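You operate a simulated robot arm through the tools that you are given. There is no shell and no other tool. Be economical: measure what you need, move in short steps, check, and stop when the job is done.

Carry out the task below with a simulated two-armed robot. There is one attempt and no reset: what you move stays moved.

TASK
Wipe up the spill on the top of the numbered bench with the red rag and put it back.

Only the result counts: the job must be done as asked and must still hold three seconds after the hand-in. Knocking over, shifting, dropping, spilling or breaking anything else fails it.

THE ROBOT
Two 7-joint arms with three-finger grippers on one trunk, on a base that drives. Base frame: it is fixed to the floor where the robot stands at the start and does not move with it; the origin is under the middle of the robot, x ahead of it, y to its left, z up; the surface under the hand at the start is at about z = 850. Readings come in mm, degrees, newtons and seconds.
The left shoulder is at the start at [42, 154, 1007], the right one opposite. With the tool pointing down near the work surface each hand reaches from about 100 to 620 mm from the robot's upright axis, wherever it stands, measured 20 degrees to its own side. Payload 2.69 kg a hand.
The TCP of each hand is the grasp point between the finger pads, 29 mm short of the fingertips. In the tool frame z runs along the fingers and y along their closing line. The gripper opens to 120 mm. The gripper's body begins 78 mm behind the TCP.
Orientation is that of the tool frame in the base frame, as a unit quaternion [x, y, z, w]. With the fingers straight down and closing along the base's y, the tool's x points along the base's -x, its y along +y and its z along -z.

THE INTERFACE
- The arms move only by the tool servo_tool. It takes "left_increments", "right_increments" or both (then of equal length, played together; a hand with none holds still); each is a list of rows, each a list of 7 numbers: the turn, a rotation vector about the tool's x, y, z in degrees, then the shift along the tool's x, y, z in m, then the gripper command, from -1 (shut) to 1 (fully open), values between in proportion. In form: [[rx, ry, rz, x, y, z, claw], ...]. A call has 1 to 20 rows; each row shifts and turns the commanded pose from where the row before left it, along the tool's axes as they then stand. Rows are played at 5 a second. More than 50 mm and 8.6 degrees between two rows, or a gripper value outside its range, and nothing of the call is played. A pose out of reach is approached as far as the arm can. The call stops where the force on the tool passes 40 N (or 10 N more than at its start, if that is more) or the arm is blocked; 0.2 s more then pass. The fingers move at their own pace and stop on an object; they squeeze with about 21 N. The grip force told is the motor's: it shows also when the fingers shut on nothing. Time passes only in rows, and 0.2 s behind the last, so rows that do not move let the fingers close. It gives the time, the measured TCP pose, the force on the tool (base axes), the opening and the grip force at its end, in the units of the frame above (readings bear some noise), with the torque about the TCP (base axes, N m) and any sound that the robot's microphone picked up.
- Cameras (640 x 400 px; columns grow to the right, rows downward): "scene" is now at [155.2, -8.4, 1168.5]; the picture's right is [-0.09, -1.00, 0.00], its down [-0.46, 0.04, -0.89] and it looks along [0.88, -0.08, -0.46] (base axes); focal length 214 px, centre (320, 200). "left" rides on the left gripper at [63, 0, -104] in its tool frame; the picture's right is [0.00, 1.00, 0.00], its down [-0.83, 0.00, -0.56] and it looks along [-0.56, 0.00, 0.83] (tool axes); focal length 275 px, centre (320, 200). "right" rides on the right gripper at [63, 0, -104] in its tool frame; the picture's right is [0.00, 1.00, 0.00], its down [-0.83, 0.00, -0.56] and it looks along [-0.56, 0.00, 0.83] (tool axes); focal length 275 px, centre (320, 200). There is no depth. A picture from a camera that has moved, and an enlarged one, comes with that camera's place and axes in the base frame and with its lens.
- get_image(camera): a new picture of that camera. No time passes.
- raise_lower(by): slides the trunk up (or, below 0, down) by that many mm; the arms and the scene camera ride with it, the base frame stays. It gives what a move gives, with no picture.
- roll_base(legs): drives the robot by 1 to 6 legs, each [ahead, left, turn to the left] in mm, mm and degrees, along the robot's own axes; the way and the turn of a leg run together, so that a leg with both is an arc; at most 1500 mm and 180 degrees a leg. The arms and the cameras ride along, it lands a little off, and it stops where it bumps. It gives what a move gives.
- head_to(pan, tilt): turns the head with the scene camera to pan (to the left, within 80 degrees either way) and tilt (down, from -29 to 69), counted from straight ahead of the robot. It gives what a move gives.
- inspect(camera, box): a new picture of the part [left, top, right, bottom] of that camera's present view, enlarged. No time passes.
- sign_off(): hands the job in; it is judged then, once.

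Go step by step. Nothing tells you exact positions but the pictures and the camera data: compare them with the known pose of the tool, close in by small moves and look again before you grip or let go. The budget is 120 turns and 88 pictures, counting those below and the enlarged ones. Unless the task says otherwise, let go and move clear before handing in, and close with one line.

The tools are called as name(argument=value, ...) on one line, values as JSON. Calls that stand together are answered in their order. servo_tool: Moves the arms, as the interface text tells. Its arguments: {"type":"object","properties":{"left_increments":{"type":"array","items":{"type":"array","items":{"type":"number"}}},"right_increments":{"type":"array","items":{"type":"array","items":{"type":"number"}}}},"required":[]} The other tools are called the same way: raise_lower (by) slides the trunk up or down; roll_base (legs) drives the base; head_to (pan, tilt) turns the head that bears the scene camera; get_image (camera) takes a picture; inspect (camera, box) takes an enlarged picture of a part of a camera's view; sign_off () hands the job in.

At the start:

```text
time: 0.0
left_eef_pos: [386.9, 122.0, 1094.2]
left_ee_rot: [0.0, 1.0, 0.0, -0.001]
left_wrist_force: [0.1, -0.1, 0.2]
left_torque: [0.0, -0.01, -0.03]
left_opening: 120.0
left_finger_force: 0.0
right_eef_pos: [327.2, -238.7, 1056.5]
right_ee_rot: [0.0, 1.0, -0.001, 0.0]
right_wrist_force: [0.1, -0.1, -0.9]
right_torque: [0.0, -0.02, 0.02]
right_opening: 120.1
right_finger_force: 0.1
trunk travel left (down, up): [-375.0, 63.0]
robot x, y, heading: [-0.4, 1.8, 0.0]
head pan, tilt: [-5.3, 27.4]
```

scene: 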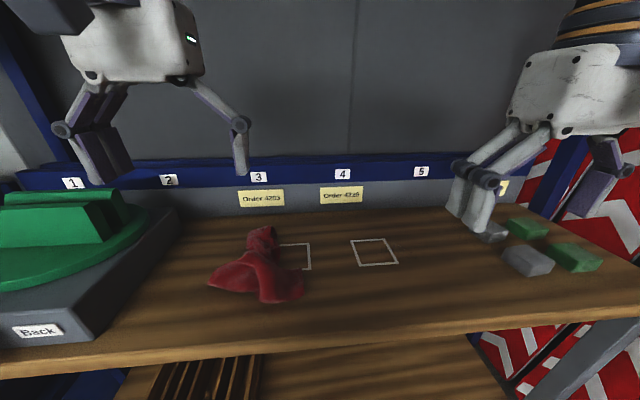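
right: 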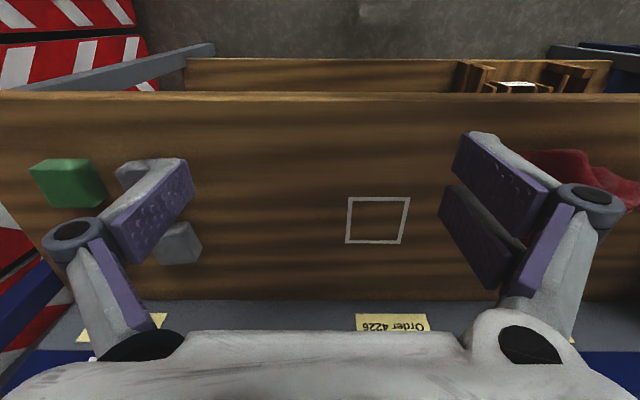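
left: 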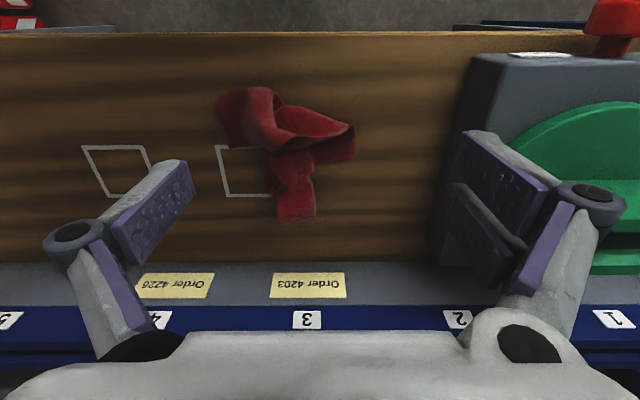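

I see a bench with numbers 1–5 on its rail, and the red rag lying near the left square. I see no spill yet, so I'll look closer and around.

inspect(camera="scene", box=[120, 180, 480, 400])

head_to(pan=60, tilt=25)

get_image(camera="scene")

head_to(pan=-60, tilt=25)

get_image(camera="scene")

```text
1.78 times, centred on (300, 290) of scene
camera zoom: at [155.2, -8.4, 1168.5], right [-0.09, -1.0, 0.0], down [-0.46, 0.04, -0.89], along [0.88, -0.08, -0.46], focal length 381 px, centre (356, 40)
```

zoom: 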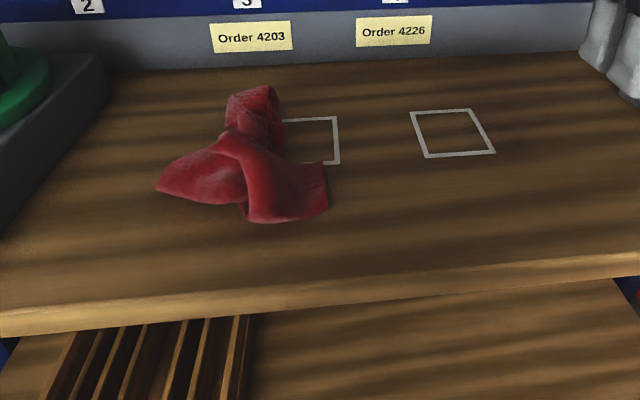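

```text
time: 1.4
left_eef_pos: [387.5, 122.1, 1094.7]
left_ee_rot: [0.0, 1.0, 0.0, 0.001]
left_wrist_force: [0.1, 0.0, 0.4]
left_torque: [0.02, -0.01, -0.03]
left_opening: 119.9
left_finger_force: 0.0
right_eef_pos: [328.2, -239.6, 1057.6]
right_ee_rot: [0.0, 1.0, 0.0, 0.0]
right_wrist_force: [0.1, 0.6, 0.7]
right_torque: [0.03, -0.01, 0.01]
right_opening: 120.2
right_finger_force: 0.1
trunk travel left (down, up): [-375.0, 63.0]
robot x, y, heading: [-0.9, 3.0, -0.2]
head pan, tilt: [60.0, 25.0]
```

```text
83 pictures are left
camera scene: at [110.3, 79.7, 1172.4], right [0.87, -0.5, 0.0], down [-0.21, -0.37, -0.91], along [0.45, 0.78, -0.42], focal length 214 px, centre (320, 200)
```

scene: 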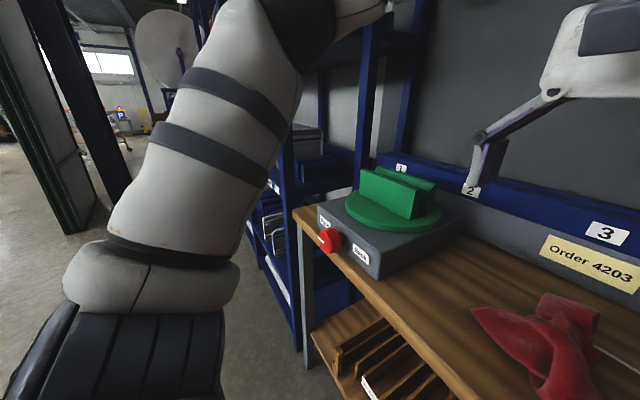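

```text
time: 3.4
left_eef_pos: [387.1, 121.6, 1094.1]
left_ee_rot: [0.0, 1.0, 0.0, 0.0]
left_wrist_force: [-0.1, -0.3, -0.2]
left_torque: [0.03, 0.02, 0.0]
left_opening: 119.9
left_finger_force: 0.0
right_eef_pos: [326.0, -239.4, 1057.4]
right_ee_rot: [0.0, 1.0, 0.0, 0.0]
right_wrist_force: [-1.4, 0.4, 0.4]
right_torque: [0.01, 0.03, -0.01]
right_opening: 119.9
right_finger_force: 0.1
trunk travel left (down, up): [-375.0, 63.0]
robot x, y, heading: [-2.6, -1.9, -0.2]
head pan, tilt: [-60.0, 25.0]
```

```text
82 pictures are left
camera scene: at [110.2, -79.8, 1172.4], right [-0.87, -0.5, 0.0], down [-0.21, 0.37, -0.91], along [0.45, -0.78, -0.42], focal length 214 px, centre (320, 200)
```

scene: 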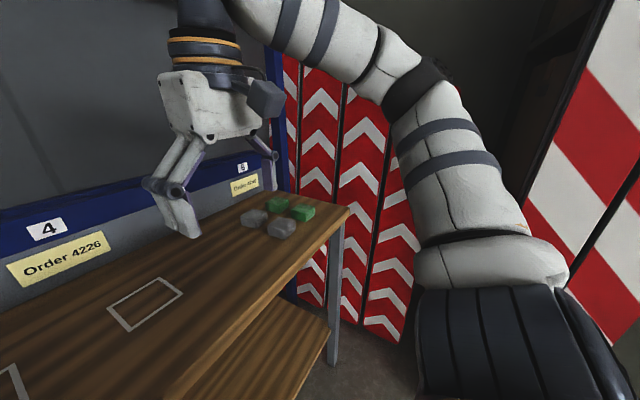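

No spill is visible on this bench so far. I'll back off and look around for another bench.

roll_base(legs=[[-350, 0, 0]])

head_to(pan=0, tilt=20)

get_image(camera="scene")

head_to(pan=80, tilt=15)

get_image(camera="scene")

```text
time: 5.6
left_eef_pos: [36.9, 122.9, 1095.4]
left_ee_rot: [-0.001, 1.0, 0.0, -0.001]
left_wrist_force: [0.2, 0.7, -0.5]
left_torque: [0.01, -0.02, 0.01]
left_opening: 120.1
left_finger_force: 0.0
right_eef_pos: [-22.4, -239.4, 1057.2]
right_ee_rot: [0.0, 1.0, 0.0, 0.001]
right_wrist_force: [-0.1, 0.3, -0.2]
right_torque: [0.01, 0.01, -0.01]
right_opening: 120.2
right_finger_force: 0.1
trunk travel left (down, up): [-375.0, 63.0]
robot x, y, heading: [-347.4, -2.3, -0.1]
head pan, tilt: [-60.0, 25.0]
```

```text
time: 6.9
left_eef_pos: [37.9, 122.4, 1095.8]
left_ee_rot: [-0.001, 1.0, 0.001, 0.0]
left_wrist_force: [0.1, -0.4, 0.2]
left_torque: [0.0, -0.02, -0.02]
left_opening: 120.1
left_finger_force: 0.2
right_eef_pos: [-21.9, -240.0, 1056.5]
right_ee_rot: [0.001, 1.0, 0.0, 0.001]
right_wrist_force: [0.4, 0.2, 0.2]
right_torque: [-0.02, -0.01, 0.02]
right_opening: 120.1
right_finger_force: 0.0
trunk travel left (down, up): [-375.0, 63.0]
robot x, y, heading: [-347.9, -0.5, 0.4]
head pan, tilt: [0.0, 20.0]
```

```text
81 pictures are left
camera scene: at [-192.9, -0.1, 1180.5], right [0.0, -1.0, 0.0], down [-0.34, 0.0, -0.94], along [0.94, 0.0, -0.34], focal length 214 px, centre (320, 200)
```

scene: 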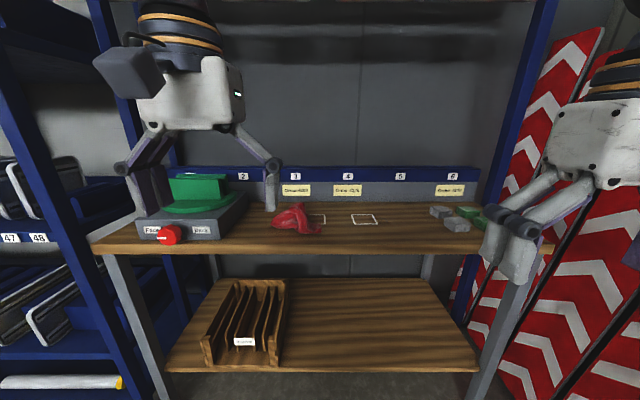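

```text
time: 8.5
left_eef_pos: [36.7, 122.0, 1094.4]
left_ee_rot: [-0.001, 1.0, 0.0, 0.0]
left_wrist_force: [0.7, 0.6, 1.5]
left_torque: [0.0, 0.03, 0.0]
left_opening: 120.0
left_finger_force: 0.0
right_eef_pos: [-22.2, -240.4, 1057.4]
right_ee_rot: [0.0, 1.0, 0.0, 0.0]
right_wrist_force: [0.5, 0.4, 0.6]
right_torque: [0.01, -0.02, 0.02]
right_opening: 120.0
right_finger_force: 0.0
trunk travel left (down, up): [-375.0, 63.0]
robot x, y, heading: [-350.1, 1.8, -0.1]
head pan, tilt: [80.0, 15.0]
```

```text
80 pictures are left
camera scene: at [-269.8, 91.9, 1188.6], right [0.98, -0.17, 0.0], down [-0.04, -0.25, -0.97], along [0.17, 0.95, -0.26], focal length 214 px, centre (320, 200)
```

scene: 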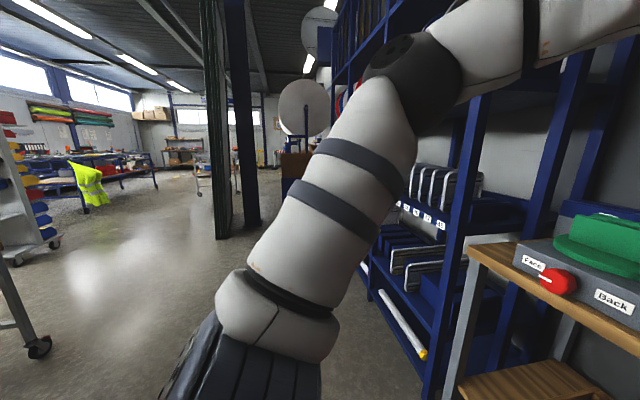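

I see other furniture further off. I'll turn to survey the rest of the room.

roll_base(legs=[[0, 0, 120]])

head_to(pan=0, tilt=15)

get_image(camera="scene")

head_to(pan=75, tilt=15)

get_image(camera="scene")

```text
time: 13.8
left_eef_pos: [-647.1, 276.6, 1095.1]
left_ee_rot: [0.865, -0.502, -0.001, 0.0]
left_wrist_force: [-0.1, 0.1, 0.0]
left_torque: [-0.01, 0.0, 0.0]
left_opening: 119.8
left_finger_force: 0.1
right_eef_pos: [-304.1, 403.4, 1057.6]
right_ee_rot: [0.864, -0.503, 0.0, 0.0]
right_wrist_force: [0.2, 0.1, -0.5]
right_torque: [-0.01, -0.04, -0.03]
right_opening: 120.1
right_finger_force: 0.0
trunk travel left (down, up): [-375.0, 63.0]
robot x, y, heading: [-348.3, -0.9, 119.6]
head pan, tilt: [80.0, 15.0]
```

```text
time: 15.4
left_eef_pos: [-648.1, 277.1, 1094.1]
left_ee_rot: [0.864, -0.503, 0.001, 0.0]
left_wrist_force: [0.4, 0.1, -0.8]
left_torque: [-0.02, 0.02, -0.01]
left_opening: 120.1
left_finger_force: 0.1
right_eef_pos: [-303.6, 402.9, 1056.9]
right_ee_rot: [0.864, -0.503, 0.0, 0.0]
right_wrist_force: [0.2, 0.6, 0.6]
right_torque: [0.0, -0.02, -0.02]
right_opening: 120.0
right_finger_force: 0.1
trunk travel left (down, up): [-375.0, 63.0]
robot x, y, heading: [-351.3, -0.9, 119.6]
head pan, tilt: [0.0, 15.0]
```

```text
79 pictures are left
camera scene: at [-427.6, 136.5, 1188.6], right [0.87, 0.49, 0.0], down [0.13, -0.22, -0.97], along [-0.48, 0.84, -0.26], focal length 214 px, centre (320, 200)
```

scene: 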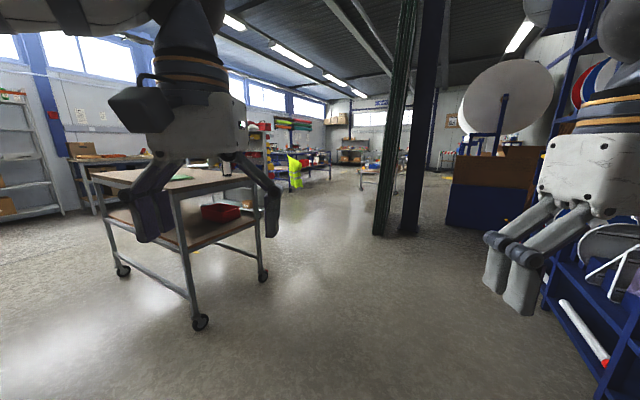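

```text
time: 16.8
left_eef_pos: [-646.0, 276.1, 1094.4]
left_ee_rot: [0.864, -0.504, 0.0, 0.0]
left_wrist_force: [0.0, -0.3, 0.0]
left_torque: [-0.01, 0.03, 0.02]
left_opening: 120.1
left_finger_force: 0.2
right_eef_pos: [-303.9, 402.9, 1057.1]
right_ee_rot: [0.864, -0.503, 0.0, 0.0]
right_wrist_force: [-0.5, 0.5, 0.2]
right_torque: [-0.04, -0.03, -0.02]
right_opening: 119.8
right_finger_force: 0.0
trunk travel left (down, up): [-375.0, 63.0]
robot x, y, heading: [-351.3, 0.5, 119.5]
head pan, tilt: [75.0, 15.0]
```

```text
78 pictures are left
camera scene: at [-471.8, 31.9, 1188.6], right [-0.25, 0.97, 0.0], down [0.25, 0.07, -0.97], along [-0.93, -0.24, -0.26], focal length 214 px, centre (320, 200)
```

scene: 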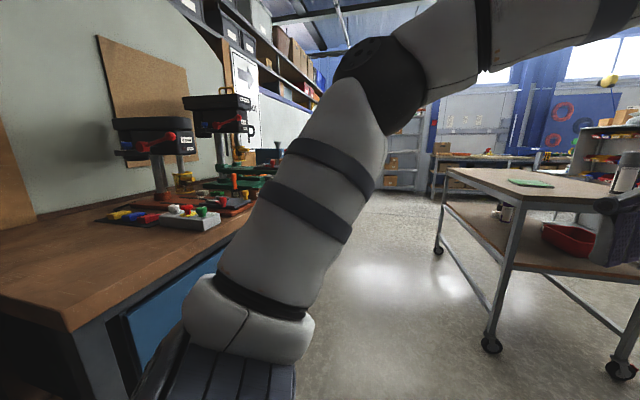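

There is a trolley with something green on top, and another workbench. I'll zoom in on the trolley.

inspect(camera="scene", box=[400, 120, 640, 290])

head_to(pan=35, tilt=15)

get_image(camera="scene")

roll_base(legs=[[0, 0, 90]])

get_image(camera="scene")

```text
2.35 times, centred on (520, 205) of scene
camera zoom: at [-471.8, 31.9, 1188.6], right [-0.25, 0.97, 0.0], down [0.25, 0.07, -0.97], along [-0.93, -0.24, -0.26], focal length 505 px, centre (-151, 188)
```

zoom: 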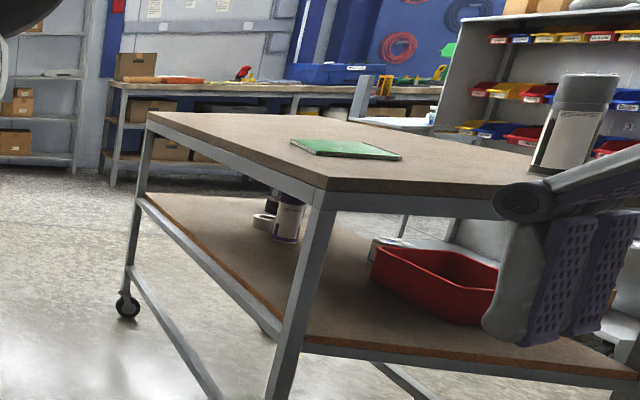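

```text
time: 17.9
left_eef_pos: [-646.8, 276.9, 1094.9]
left_ee_rot: [0.865, -0.502, 0.0, -0.001]
left_wrist_force: [-0.6, 0.1, 0.0]
left_torque: [0.02, 0.0, 0.0]
left_opening: 120.0
left_finger_force: 0.0
right_eef_pos: [-303.7, 404.3, 1057.4]
right_ee_rot: [0.864, -0.503, 0.001, 0.0]
right_wrist_force: [-0.4, 0.0, 0.4]
right_torque: [0.0, 0.03, -0.02]
right_opening: 120.0
right_finger_force: 0.1
trunk travel left (down, up): [-375.0, 63.0]
robot x, y, heading: [-347.3, -1.7, 119.7]
head pan, tilt: [35.0, 15.0]
```

```text
76 pictures are left
camera scene: at [-465.8, 95.3, 1188.6], right [0.43, 0.9, 0.0], down [0.23, -0.11, -0.97], along [-0.87, 0.41, -0.26], focal length 214 px, centre (320, 200)
```

scene: 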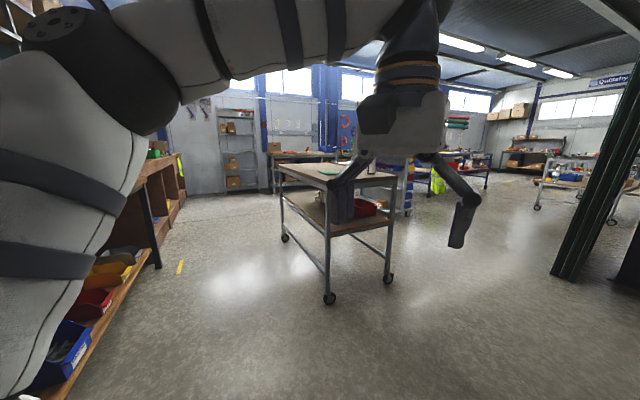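

```text
time: 22.1
left_eef_pos: [-626.0, -298.7, 1095.0]
left_ee_rot: [0.966, 0.257, 0.0, -0.001]
left_wrist_force: [0.3, 0.2, 0.1]
left_torque: [0.0, 0.01, -0.01]
left_opening: 120.1
left_finger_force: 0.0
right_eef_pos: [-754.2, 43.7, 1056.0]
right_ee_rot: [0.967, 0.257, 0.0, 0.0]
right_wrist_force: [-0.1, -0.6, -0.4]
right_torque: [0.02, 0.0, -0.02]
right_opening: 119.9
right_finger_force: 0.1
trunk travel left (down, up): [-375.0, 63.0]
robot x, y, heading: [-349.8, 2.4, -150.2]
head pan, tilt: [35.0, 15.0]
```

```text
75 pictures are left
camera scene: at [-445.1, -116.3, 1188.6], right [-0.9, 0.43, 0.0], down [0.11, 0.23, -0.97], along [-0.41, -0.87, -0.26], focal length 214 px, centre (320, 200)
```

scene: 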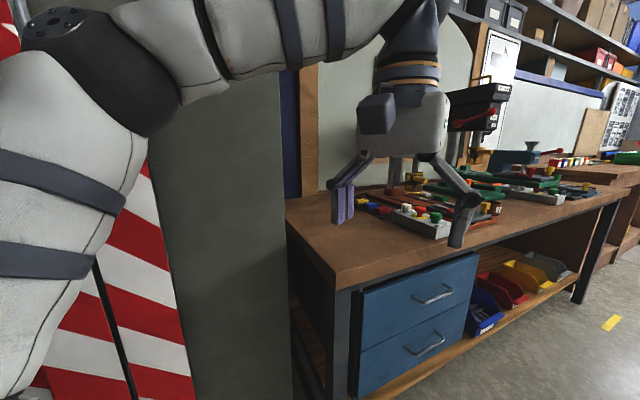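

The numbered bench is clearly the first one. I'll go back and look for the spill there with care, including behind the turntable and under the rag.

roll_base(legs=[[0, 0, 150], [350, 0, 0]])

raise_lower(by=60)

head_to(pan=25, tilt=35)

get_image(camera="scene")

head_to(pan=-30, tilt=35)

get_image(camera="scene")

get_image(camera="left")

```text
time: 30.5
left_eef_pos: [389.0, 101.8, 1094.4]
left_ee_rot: [0.014, 1.0, 0.0, 0.0]
left_wrist_force: [-0.6, -0.4, -0.4]
left_torque: [0.02, 0.03, -0.02]
left_opening: 119.8
left_finger_force: 0.1
right_eef_pos: [319.6, -258.3, 1056.6]
right_ee_rot: [0.014, 1.0, 0.001, 0.0]
right_wrist_force: [0.1, -0.5, 0.2]
right_torque: [-0.01, 0.01, 0.02]
right_opening: 119.7
right_finger_force: 0.1
trunk travel left (down, up): [-375.0, 63.0]
robot x, y, heading: [-1.4, -8.4, -1.7]
head pan, tilt: [35.0, 15.0]
```

```text
time: 31.5
left_eef_pos: [390.1, 100.6, 1153.0]
left_ee_rot: [0.013, 1.0, 0.0, -0.001]
left_wrist_force: [0.1, 0.6, -0.3]
left_torque: [-0.02, 0.07, 0.0]
left_opening: 119.7
left_finger_force: 0.0
right_eef_pos: [321.3, -257.7, 1116.5]
right_ee_rot: [0.013, 1.0, 0.0, 0.0]
right_wrist_force: [0.1, -0.7, 0.0]
right_torque: [0.04, 0.06, 0.02]
right_opening: 119.8
right_finger_force: 0.1
trunk travel left (down, up): [-435.0, 3.0]
robot x, y, heading: [-1.1, -8.7, -1.8]
head pan, tilt: [35.0, 15.0]
```

```text
time: 32.4
left_eef_pos: [388.7, 101.2, 1155.5]
left_ee_rot: [0.013, 1.0, -0.001, 0.0]
left_wrist_force: [-0.1, 0.1, 0.3]
left_torque: [-0.01, 0.0, 0.02]
left_opening: 120.1
left_finger_force: 0.1
right_eef_pos: [320.8, -257.1, 1116.6]
right_ee_rot: [0.014, 1.0, 0.0, 0.0]
right_wrist_force: [0.5, 1.2, 0.3]
right_torque: [-0.03, -0.01, -0.03]
right_opening: 119.9
right_finger_force: 0.1
trunk travel left (down, up): [-435.0, 3.0]
robot x, y, heading: [-1.9, -7.1, -1.7]
head pan, tilt: [25.0, 35.0]
```

```text
74 pictures are left
camera scene: at [84.7, 25.3, 1225.2], right [0.4, -0.92, 0.0], down [-0.53, -0.23, -0.82], along [0.75, 0.33, -0.57], focal length 214 px, centre (320, 200)
```

scene: 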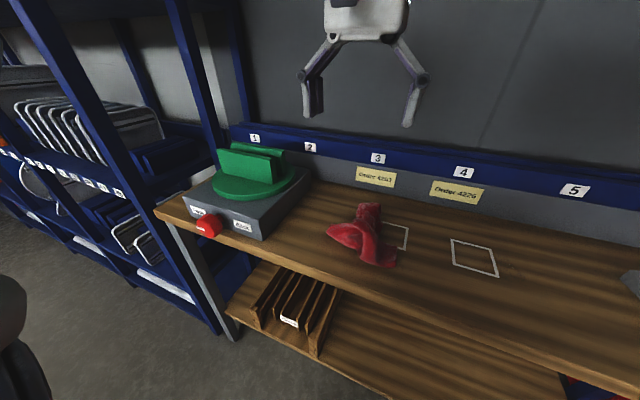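

```text
time: 33.6
left_eef_pos: [389.1, 102.4, 1155.0]
left_ee_rot: [0.013, 1.0, -0.001, -0.001]
left_wrist_force: [0.2, 0.0, 0.9]
left_torque: [-0.03, -0.02, -0.02]
left_opening: 120.0
left_finger_force: 0.1
right_eef_pos: [319.8, -257.9, 1116.9]
right_ee_rot: [0.014, 1.0, 0.0, 0.0]
right_wrist_force: [-0.1, 0.3, -0.7]
right_torque: [0.02, 0.02, -0.01]
right_opening: 119.9
right_finger_force: 0.1
trunk travel left (down, up): [-435.0, 3.0]
robot x, y, heading: [-5.6, -12.9, -1.9]
head pan, tilt: [-30.0, 35.0]
```

```text
73 pictures are left
camera scene: at [79.1, -55.8, 1225.1], right [-0.52, -0.85, 0.0], down [-0.49, 0.3, -0.82], along [0.7, -0.43, -0.57], focal length 214 px, centre (320, 200)
```

scene: 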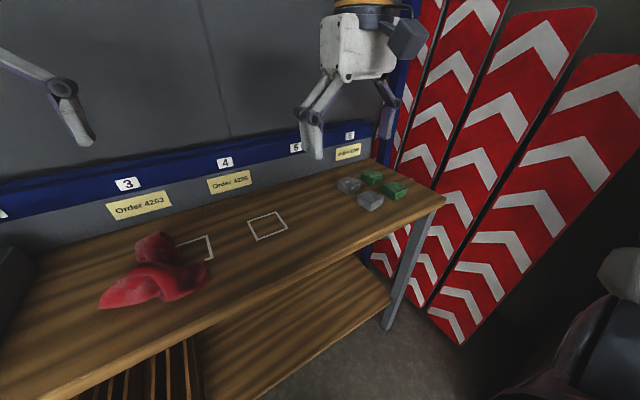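

```text
72 pictures are left
camera left: at [324.5, 104.1, 1259.1], right [0.03, 1.0, 0.0], down [0.83, -0.03, 0.56], along [0.56, -0.02, -0.83], focal length 275 px, centre (320, 200)
```

left: 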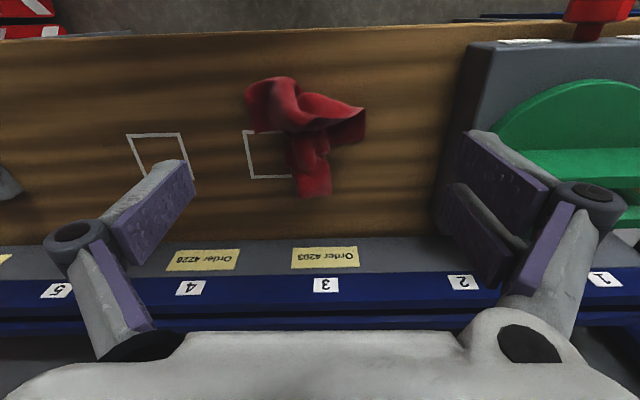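

No obvious spill. I'll zoom in on the bench-top areas from several cameras.

inspect(camera="left", box=[0, 30, 480, 250])

inspect(camera="scene", box=[200, 150, 450, 306])

get_image(camera="right")

```text
1.33 times, centred on (240, 140) of left
camera zoom: at [324.5, 104.1, 1259.1], right [0.03, 1.0, 0.0], down [0.83, -0.03, 0.56], along [0.56, -0.02, -0.83], focal length 367 px, centre (427, 280)
```

zoom: 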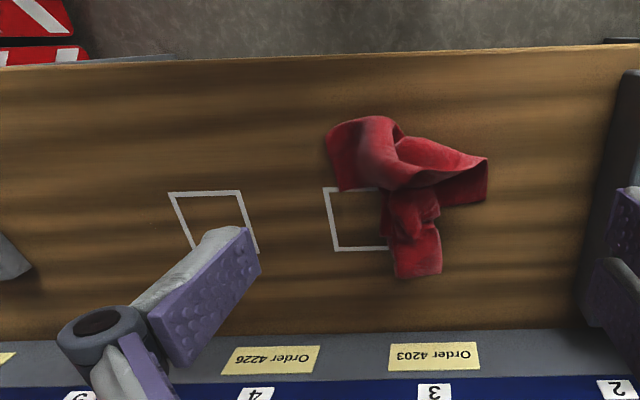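

```text
2.56 times, centred on (325, 228) of scene
camera zoom: at [79.1, -55.8, 1225.1], right [-0.52, -0.85, 0.0], down [-0.49, 0.3, -0.82], along [0.7, -0.43, -0.57], focal length 549 px, centre (307, 128)
```

zoom: 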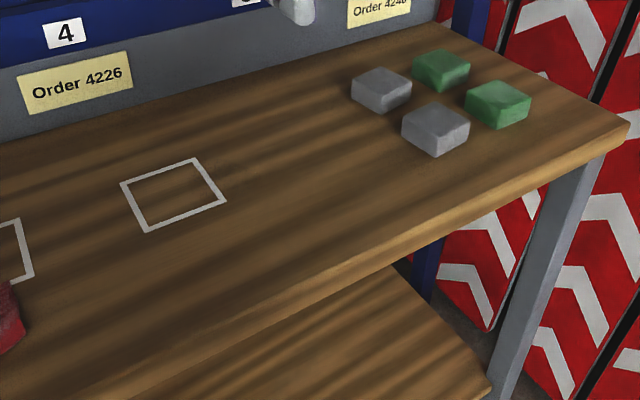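

```text
69 pictures are left
camera right: at [257.0, -256.8, 1221.6], right [0.02, 1.0, 0.0], down [0.83, -0.02, 0.56], along [0.56, -0.01, -0.83], focal length 275 px, centre (320, 200)
```

right: 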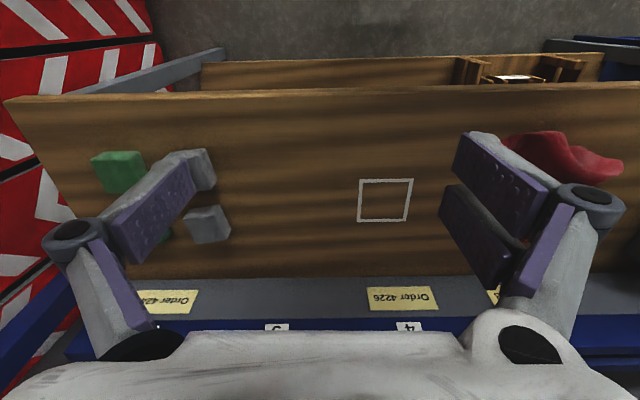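

The bench-top shows no spill anywhere open, so it probably lies under the rag. I'll bring the left hand over the rag's far leg (about x 500, y 84) and look closer.

servo_tool(left_increments=[[0, 0, 0, -0.022, -0.004, 0.035, 1], [0, 0, 0, -0.022, -0.004, 0.035, 1], [0, 0, 0, -0.022, -0.004, 0.035, 1], [0, 0, 0, -0.022, -0.004, 0.03, 1]])

get_image(camera="left")

head_to(pan=10, tilt=40)

get_image(camera="scene")

```text
time: 34.6
left_eef_pos: [477.7, 82.3, 1017.0]
left_ee_rot: [0.012, 1.0, 0.0, 0.0]
left_wrist_force: [-0.3, -0.1, -1.2]
left_torque: [0.01, 0.01, -0.01]
left_opening: 120.1
left_finger_force: 0.1
right_eef_pos: [320.2, -258.3, 1116.8]
right_ee_rot: [0.014, 1.0, 0.001, -0.001]
right_wrist_force: [0.0, 0.2, 0.5]
right_torque: [0.0, -0.02, 0.02]
right_opening: 119.9
right_finger_force: 0.0
trunk travel left (down, up): [-435.0, 3.0]
robot x, y, heading: [-0.4, -9.4, -1.4]
head pan, tilt: [-30.0, 35.0]
```

```text
68 pictures are left
camera left: at [413.2, 85.5, 1122.3], right [0.03, 1.0, 0.0], down [0.83, -0.03, 0.56], along [0.56, -0.02, -0.83], focal length 275 px, centre (320, 200)
```

left: 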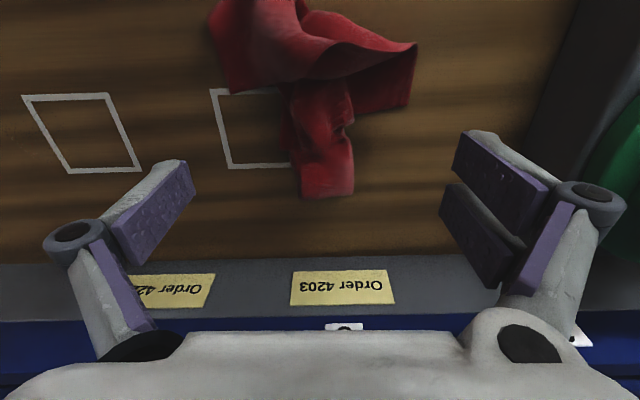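

```text
time: 35.7
left_eef_pos: [476.1, 83.4, 1020.5]
left_ee_rot: [0.013, 1.0, 0.0, 0.0]
left_wrist_force: [-0.9, 0.1, -0.5]
left_torque: [0.0, 0.02, 0.01]
left_opening: 119.9
left_finger_force: 0.1
right_eef_pos: [318.6, -258.0, 1117.4]
right_ee_rot: [0.014, 1.0, 0.0, 0.0]
right_wrist_force: [-0.2, -0.4, -0.4]
right_torque: [0.0, -0.03, -0.03]
right_opening: 120.1
right_finger_force: 0.1
trunk travel left (down, up): [-435.0, 3.0]
robot x, y, heading: [-3.0, -14.2, -1.5]
head pan, tilt: [10.0, 40.0]
```

```text
67 pictures are left
camera scene: at [88.1, 2.6, 1217.5], right [0.15, -0.99, 0.0], down [-0.64, -0.09, -0.77], along [0.76, 0.11, -0.64], focal length 214 px, centre (320, 200)
```

scene: 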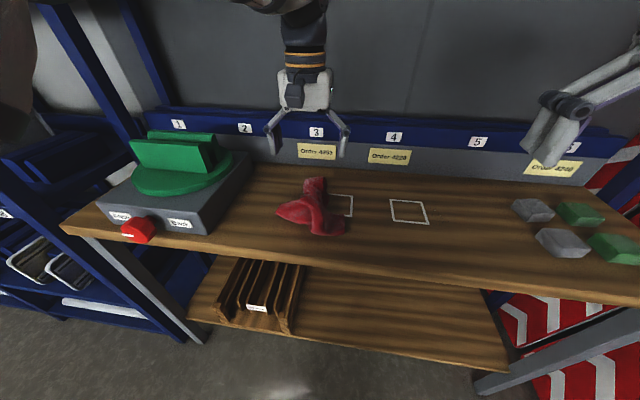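

The rag's leg runs along x at about x 500, y 85, 55 mm wide. I'll lower the open hand over it, fingers on both sides, and check.

servo_tool(left_increments=[[0, 0, 0, -0.012, 0.001, 0.03, 1], [0, 0, 0, -0.012, 0.001, 0.035, 1], [0, 0, 0, 0, 0, 0.03, 1], [0, 0, 0, 0, 0, 0.025, 1]])

get_image(camera="left")

inspect(camera="scene", box=[230, 120, 430, 245])

```text
time: 36.7
left_eef_pos: [501.3, 84.6, 899.0]
left_ee_rot: [0.013, 1.0, 0.0, 0.0]
left_wrist_force: [0.5, 0.4, -0.4]
left_torque: [0.05, 0.01, 0.01]
left_opening: 120.0
left_finger_force: 0.0
right_eef_pos: [320.5, -258.0, 1116.6]
right_ee_rot: [0.014, 1.0, -0.001, 0.0]
right_wrist_force: [-0.3, 0.0, 0.0]
right_torque: [-0.03, 0.01, 0.0]
right_opening: 119.9
right_finger_force: 0.0
trunk travel left (down, up): [-435.0, 3.0]
robot x, y, heading: [1.0, -12.8, -1.5]
head pan, tilt: [10.0, 40.0]
```

```text
66 pictures are left
camera left: at [436.6, 87.6, 1004.0], right [0.03, 1.0, 0.0], down [0.83, -0.03, 0.56], along [0.56, -0.02, -0.83], focal length 275 px, centre (320, 200)
```

left: 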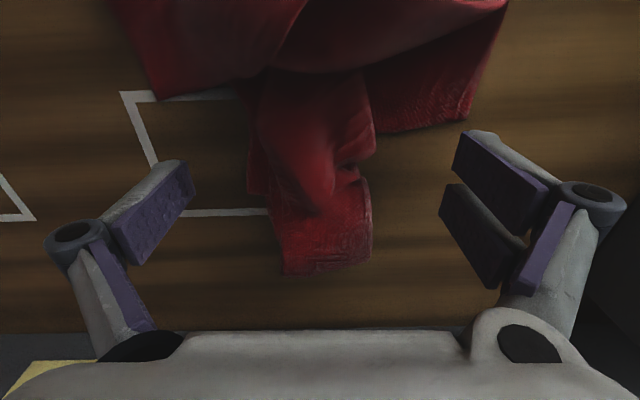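

```text
3.20 times, centred on (330, 182) of scene
camera zoom: at [88.4, 2.7, 1217.5], right [0.15, -0.99, 0.0], down [-0.64, -0.09, -0.77], along [0.76, 0.11, -0.64], focal length 686 px, centre (288, 256)
```

zoom: 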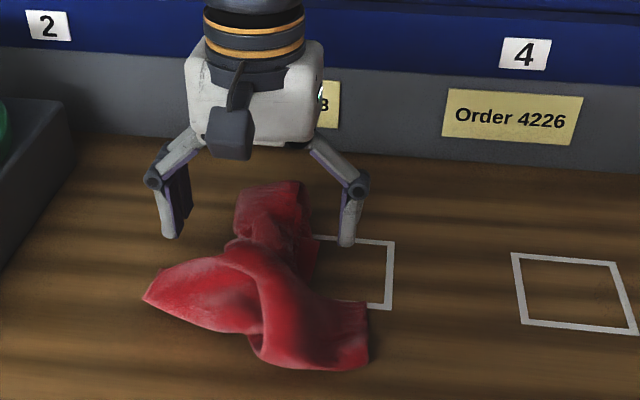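

The fingers straddle the leg well. I'll lower to just above the wood and close.

servo_tool(left_increments=[[0, 0, 0, 0, -0.002, 0.008, 1], [0, 0, 0, 0, 0, 0.006, 1], [0, 0, 0, 0, 0, 0, 0], [0, 0, 0, 0, 0, 0, -1], [0, 0, 0, 0, 0, 0, -1], [0, 0, 0, 0, 0, 0, -1], [0, 0, 0, 0, 0, 0, -1]])

get_image(camera="left")

```text
time: 38.3
left_eef_pos: [501.3, 82.7, 886.5]
left_ee_rot: [0.012, 1.0, 0.0, 0.0]
left_wrist_force: [0.3, -0.2, 1.6]
left_torque: [0.01, 0.01, 0.02]
left_opening: 6.7
left_finger_force: 20.5
right_eef_pos: [318.8, -258.6, 1118.2]
right_ee_rot: [0.014, 1.0, 0.0, 0.0]
right_wrist_force: [0.3, -0.6, 0.4]
right_torque: [-0.01, 0.01, 0.0]
right_opening: 120.1
right_finger_force: 0.1
trunk travel left (down, up): [-435.0, 3.0]
robot x, y, heading: [-1.8, -12.3, -1.6]
head pan, tilt: [10.0, 40.0]
```

```text
64 pictures are left
camera left: at [436.2, 85.2, 990.7], right [0.03, 1.0, 0.0], down [0.83, -0.03, 0.56], along [0.56, -0.02, -0.83], focal length 275 px, centre (320, 200)
```

left: 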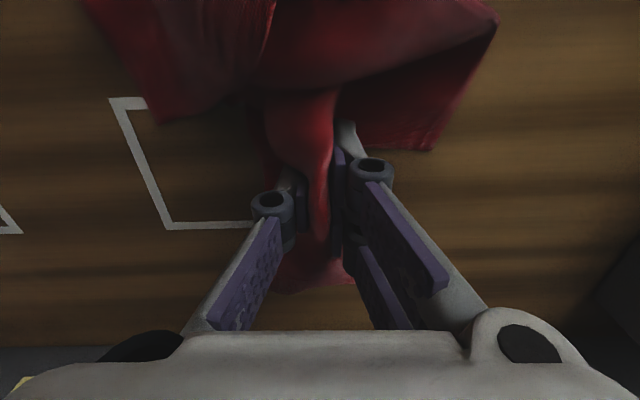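

The cloth is gripped (opening 6.7 mm). I'll lift it and look beneath.

servo_tool(left_increments=[[0, 0, 0, 0, 0, -0.02, -1], [0, 0, 0, 0, 0, -0.03, -1], [0, 0, 0, 0, 0, -0.03, -1], [0, 0, 0, 0, 0, -0.03, -1], [0, 0, 0, 0, 0, -0.03, -1], [0, 0, 0, 0, 0, -0.03, -1], [0, 0, 0, 0, 0, 0, -1]])

get_image(camera="left")

inspect(camera="scene", box=[180, 70, 480, 257])

```text
time: 39.9
left_eef_pos: [500.2, 81.6, 1055.4]
left_ee_rot: [0.013, 1.0, 0.0, 0.0]
left_wrist_force: [0.5, 0.3, -0.5]
left_torque: [0.03, -0.02, -0.01]
left_opening: 5.7
left_finger_force: 21.2
right_eef_pos: [318.2, -257.1, 1117.4]
right_ee_rot: [0.014, 1.0, 0.0, 0.0]
right_wrist_force: [0.2, 0.7, -0.6]
right_torque: [-0.01, -0.02, 0.01]
right_opening: 120.2
right_finger_force: 0.2
trunk travel left (down, up): [-435.0, 3.0]
robot x, y, heading: [1.2, -9.2, -1.4]
head pan, tilt: [10.0, 40.0]
```

```text
63 pictures are left
camera left: at [436.5, 84.4, 1160.1], right [0.03, 1.0, 0.0], down [0.83, -0.03, 0.56], along [0.56, -0.02, -0.83], focal length 275 px, centre (320, 200)
```

left: 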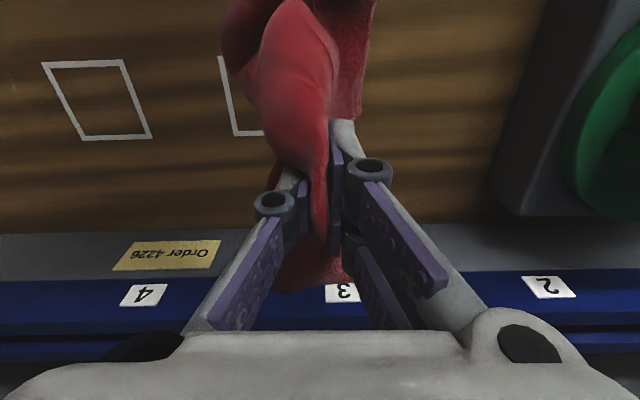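

```text
2.13 times, centred on (330, 164) of scene
camera zoom: at [88.3, 2.7, 1217.5], right [0.15, -0.99, 0.0], down [-0.64, -0.09, -0.77], along [0.76, 0.11, -0.64], focal length 458 px, centre (299, 278)
```

zoom: 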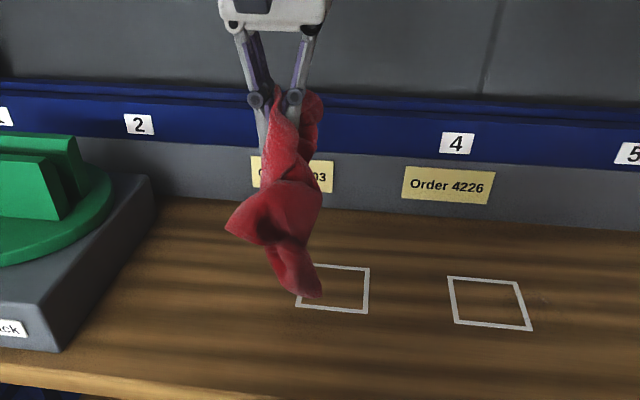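

Nothing obvious under the rag, but there are faint marks to the right of the 4226 square. I'll zoom in there.

inspect(camera="scene", box=[370, 180, 530, 280])

inspect(camera="scene", box=[200, 170, 380, 282])

inspect(camera="right", box=[180, 80, 500, 280])

```text
4.00 times, centred on (450, 230) of scene
camera zoom: at [88.3, 2.7, 1217.5], right [0.15, -0.99, 0.0], down [-0.64, -0.09, -0.77], along [0.76, 0.11, -0.64], focal length 858 px, centre (-200, 80)
```

zoom: 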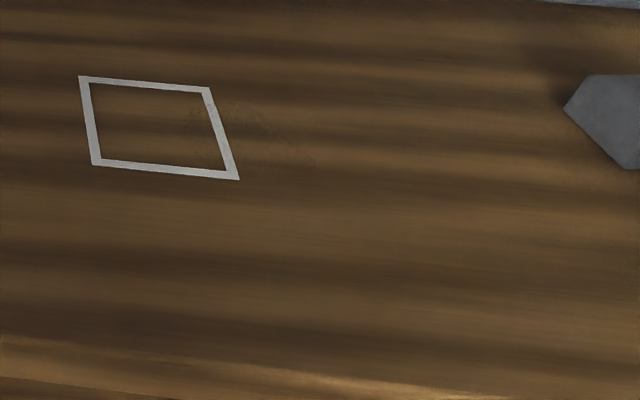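

```text
3.56 times, centred on (290, 226) of scene
camera zoom: at [88.3, 2.7, 1217.5], right [0.15, -0.99, 0.0], down [-0.64, -0.09, -0.77], along [0.76, 0.11, -0.64], focal length 763 px, centre (427, 108)
```

zoom: 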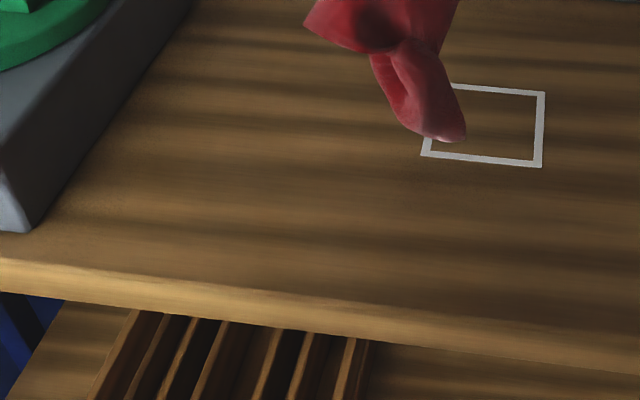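

```text
2.00 times, centred on (340, 180) of right
camera zoom: at [257.2, -256.8, 1221.5], right [0.02, 1.0, 0.0], down [0.83, -0.02, 0.56], along [0.56, -0.01, -0.83], focal length 551 px, centre (280, 240)
```

zoom: 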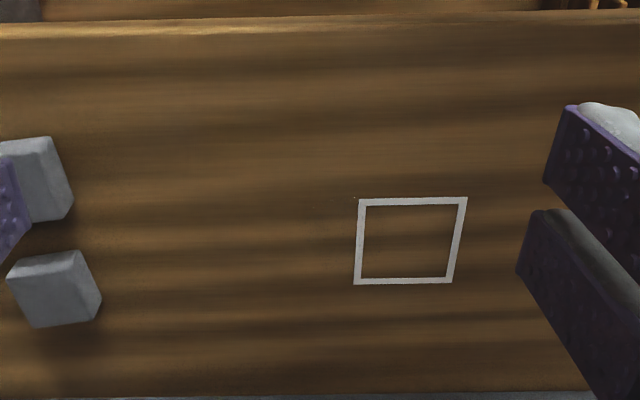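

There's a faint stippled patch on the right edge of the 4226 square (about x 518, y −217). I'll bring the right hand's camera closer to it.

servo_tool(right_increments=[[0, 0, 0, -0.025, 0.01, -0.0, 1], [0, 0, 0, -0.025, 0.01, 0.03, 1], [0, 0, 0, -0.023, 0.01, 0.04, 1], [0, 0, 0, -0.02, 0.01, 0.04, 1], [0, 0, 0, 0, 0, 0.01, 1]])

get_image(camera="right")

inspect(camera="right", box=[180, 80, 460, 255])

```text
time: 41.1
left_eef_pos: [500.2, 81.4, 1056.2]
left_ee_rot: [0.013, 1.0, 0.0, 0.0]
left_wrist_force: [0.6, 0.1, -1.2]
left_torque: [0.03, -0.05, 0.04]
left_opening: 5.9
left_finger_force: 20.8
right_eef_pos: [413.2, -219.2, 997.6]
right_ee_rot: [0.014, 1.0, 0.0, 0.0]
right_wrist_force: [0.3, 0.0, 0.5]
right_torque: [0.04, -0.01, -0.01]
right_opening: 120.1
right_finger_force: 0.0
trunk travel left (down, up): [-435.0, 3.0]
robot x, y, heading: [-0.3, -9.5, -1.5]
head pan, tilt: [10.0, 40.0]
```

```text
58 pictures are left
camera right: at [351.0, -218.8, 1101.1], right [0.02, 1.0, 0.0], down [0.83, -0.02, 0.56], along [0.56, -0.01, -0.83], focal length 275 px, centre (320, 200)
```

right: 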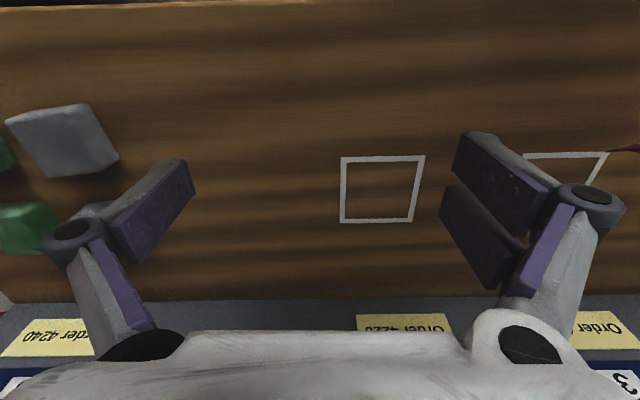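

```text
2.29 times, centred on (320, 168) of right
camera zoom: at [351.0, -218.8, 1101.1], right [0.02, 1.0, 0.0], down [0.83, -0.02, 0.56], along [0.56, -0.01, -0.83], focal length 629 px, centre (320, 274)
```

zoom: 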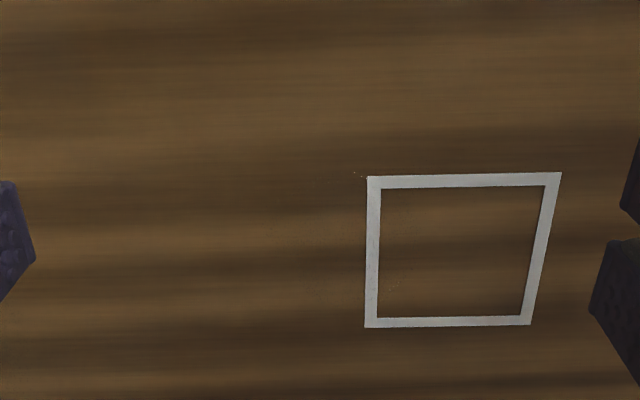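

There is a faint clear film around the square's right-hand edge. I'll zoom in further to get its outline.

inspect(camera="right", box=[270, 140, 398, 220])

inspect(camera="scene", box=[400, 192, 464, 232])

```text
5.00 times, centred on (334, 180) of right
camera zoom: at [351.0, -218.8, 1101.1], right [0.02, 1.0, 0.0], down [0.83, -0.02, 0.56], along [0.56, -0.01, -0.83], focal length 1376 px, centre (250, 300)
```

zoom: 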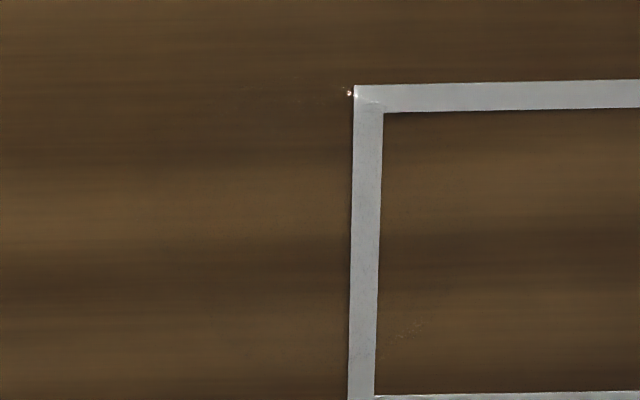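

```text
10.00 times, centred on (432, 212) of scene
camera zoom: at [87.6, 2.6, 1217.6], right [0.15, -0.99, 0.0], down [-0.64, -0.09, -0.77], along [0.76, 0.11, -0.64], focal length 2145 px, centre (-800, 80)
```

zoom: 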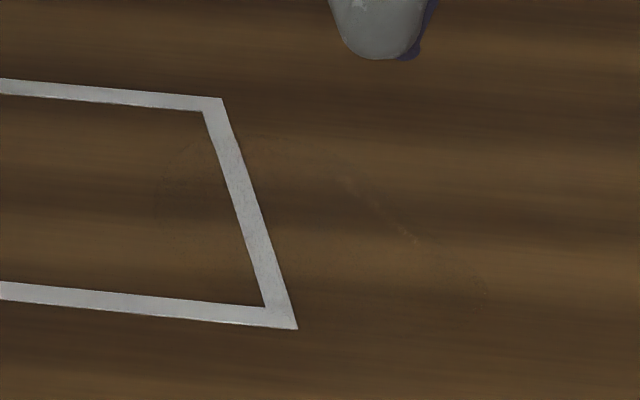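

A clear film lies at about x 468–545, y −255…−178, over the right-hand edge of the 4226 square. The left hand with the rag can't reach there from here, so I'll withdraw the right hand, raise the rag and shift the base right with a small turn.

servo_tool(left_increments=[[0, 0, 0, 0, 0, -0.02, -1], [0, 0, 0, 0, 0, -0.02, -1], [0, 0, 0, 0.02, 0, 0, -1], [0, 0, 0, 0.02, 0, 0, -1], [0, 0, 0, 0, 0, 0, -1]], right_increments=[[0, 0, 0, 0.01, -0.01, -0.03, 1], [0, 0, 0, 0.03, -0.02, -0.03, 1], [0, 0, 0, 0.03, -0.02, -0.03, 1], [0, 0, 0, 0.03, -0.02, -0.02, 1], [0, 0, 0, 0.03, 0, 0, 0]])

roll_base(legs=[[-40, -60, 0], [0, -60, -13]])

head_to(pan=0, tilt=40)

get_image(camera="scene")

```text
time: 42.3
left_eef_pos: [499.8, 82.7, 1094.3]
left_ee_rot: [0.013, 1.0, 0.0, 0.0]
left_wrist_force: [-1.6, 0.2, 0.4]
left_torque: [-0.02, 0.01, -0.01]
left_opening: 5.7
left_finger_force: 21.0
left hand out of reach, approached as far as the arm can: row 3, 4
right_eef_pos: [280.9, -287.5, 1106.0]
right_ee_rot: [0.014, 1.0, -0.002, 0.001]
right_wrist_force: [0.5, -0.1, -0.2]
right_torque: [-0.01, 0.0, -0.02]
right_opening: 59.7
right_finger_force: 0.1
trunk travel left (down, up): [-435.0, 3.0]
robot x, y, heading: [-1.3, -11.4, -1.8]
head pan, tilt: [10.0, 40.0]
```

```text
time: 44.2
left_eef_pos: [458.2, -152.0, 1095.0]
left_ee_rot: [0.128, 0.992, 0.0, 0.0]
left_wrist_force: [-0.7, -0.6, 0.2]
left_torque: [0.04, 0.01, 0.03]
left_opening: 5.7
left_finger_force: 21.7
right_eef_pos: [160.1, -462.0, 1106.5]
right_ee_rot: [0.128, 0.992, 0.001, 0.0]
right_wrist_force: [0.0, 0.5, -0.3]
right_torque: [0.05, -0.03, 0.01]
right_opening: 60.0
right_finger_force: 0.1
trunk travel left (down, up): [-435.0, 3.0]
robot x, y, heading: [-53.1, -131.5, -14.6]
head pan, tilt: [10.0, 40.0]
```

```text
time: 45.0
left_eef_pos: [458.6, -150.1, 1095.0]
left_ee_rot: [0.129, 0.992, 0.0, -0.001]
left_wrist_force: [0.0, 0.1, -0.7]
left_torque: [0.01, -0.02, 0.05]
left_opening: 5.5
left_finger_force: 21.2
right_eef_pos: [161.8, -461.6, 1106.6]
right_ee_rot: [0.128, 0.992, 0.001, 0.0]
right_wrist_force: [0.5, 0.1, 0.1]
right_torque: [0.0, -0.02, -0.03]
right_opening: 60.1
right_finger_force: 0.0
trunk travel left (down, up): [-435.0, 3.0]
robot x, y, heading: [-52.4, -126.0, -14.6]
head pan, tilt: [0.0, 40.0]
```

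```text
54 pictures are left
camera scene: at [36.5, -149.4, 1217.5], right [-0.25, -0.97, 0.0], down [-0.62, 0.16, -0.77], along [0.74, -0.19, -0.64], focal length 214 px, centre (320, 200)
```

scene: 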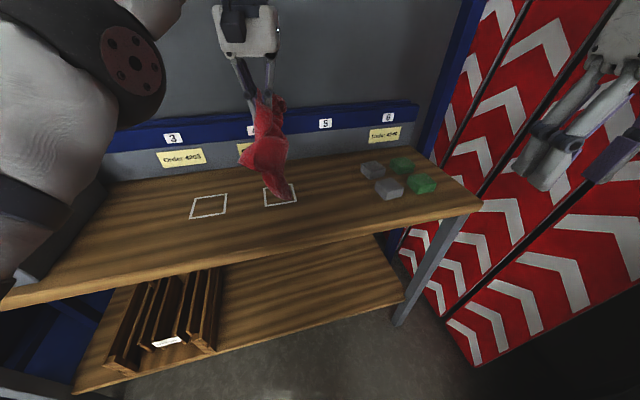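

The rag now hangs near the 4226 square. I'll lower the trunk by 60 mm and settle the commanded pose.

raise_lower(by=-60)

servo_tool(left_increments=[[0, 0, 0, 0, 0, 0, -1]])

get_image(camera="scene")

get_image(camera="left")

```text
time: 46.0
left_eef_pos: [485.1, -158.3, 912.0]
left_ee_rot: [0.126, 0.985, 0.015, -0.116]
left_wrist_force: [0.3, -0.4, -0.3]
left_torque: [0.0, -0.03, 0.04]
left_opening: 5.5
left_finger_force: 20.9
right_eef_pos: [159.7, -460.7, 1047.1]
right_ee_rot: [0.128, 0.992, 0.001, 0.001]
right_wrist_force: [-0.1, 0.2, -0.3]
right_torque: [-0.01, -0.02, 0.03]
right_opening: 60.0
right_finger_force: 0.0
trunk travel left (down, up): [-375.0, 63.0]
robot x, y, heading: [-55.3, -127.9, -14.5]
head pan, tilt: [0.0, 40.0]
```

```text
time: 46.4
left_eef_pos: [484.2, -158.8, 911.2]
left_ee_rot: [0.127, 0.985, 0.015, -0.118]
left_wrist_force: [-0.2, -1.0, -1.0]
left_torque: [0.03, -0.03, 0.03]
left_opening: 5.5
left_finger_force: 21.1
right_eef_pos: [160.2, -461.1, 1046.0]
right_ee_rot: [0.128, 0.992, 0.0, 0.0]
right_wrist_force: [-0.5, -0.6, 0.2]
right_torque: [-0.02, 0.0, 0.0]
right_opening: 60.2
right_finger_force: 0.1
trunk travel left (down, up): [-375.0, 63.0]
robot x, y, heading: [-52.8, -125.3, -14.9]
head pan, tilt: [0.0, 40.0]
```

```text
53 pictures are left
camera scene: at [92.8, -164.3, 1149.1], right [-0.25, -0.97, 0.0], down [-0.62, 0.16, -0.77], along [0.74, -0.19, -0.64], focal length 214 px, centre (320, 200)
```

scene: 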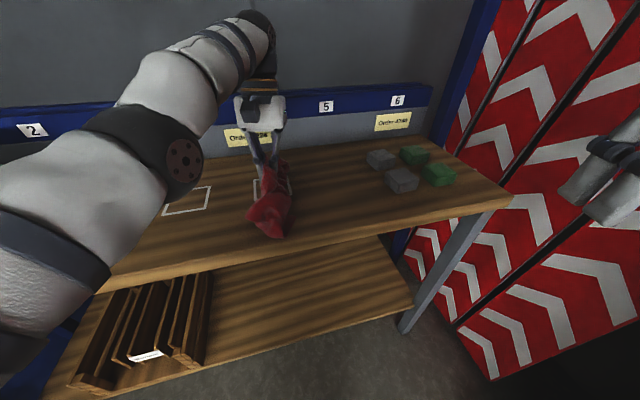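

```text
52 pictures are left
camera left: at [448.5, -147.7, 1028.8], right [0.26, 0.97, 0.0], down [0.91, -0.24, 0.35], along [0.33, -0.09, -0.94], focal length 275 px, centre (320, 200)
```

left: 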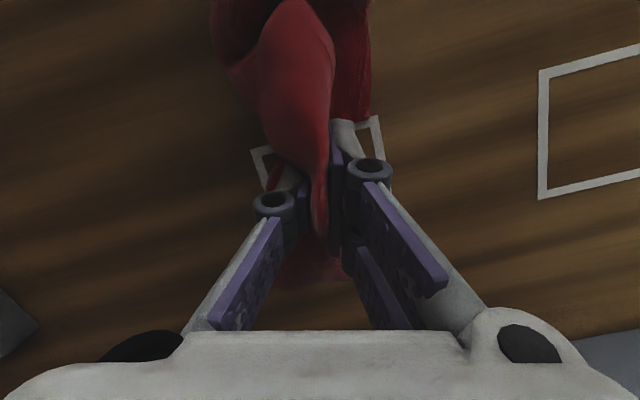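

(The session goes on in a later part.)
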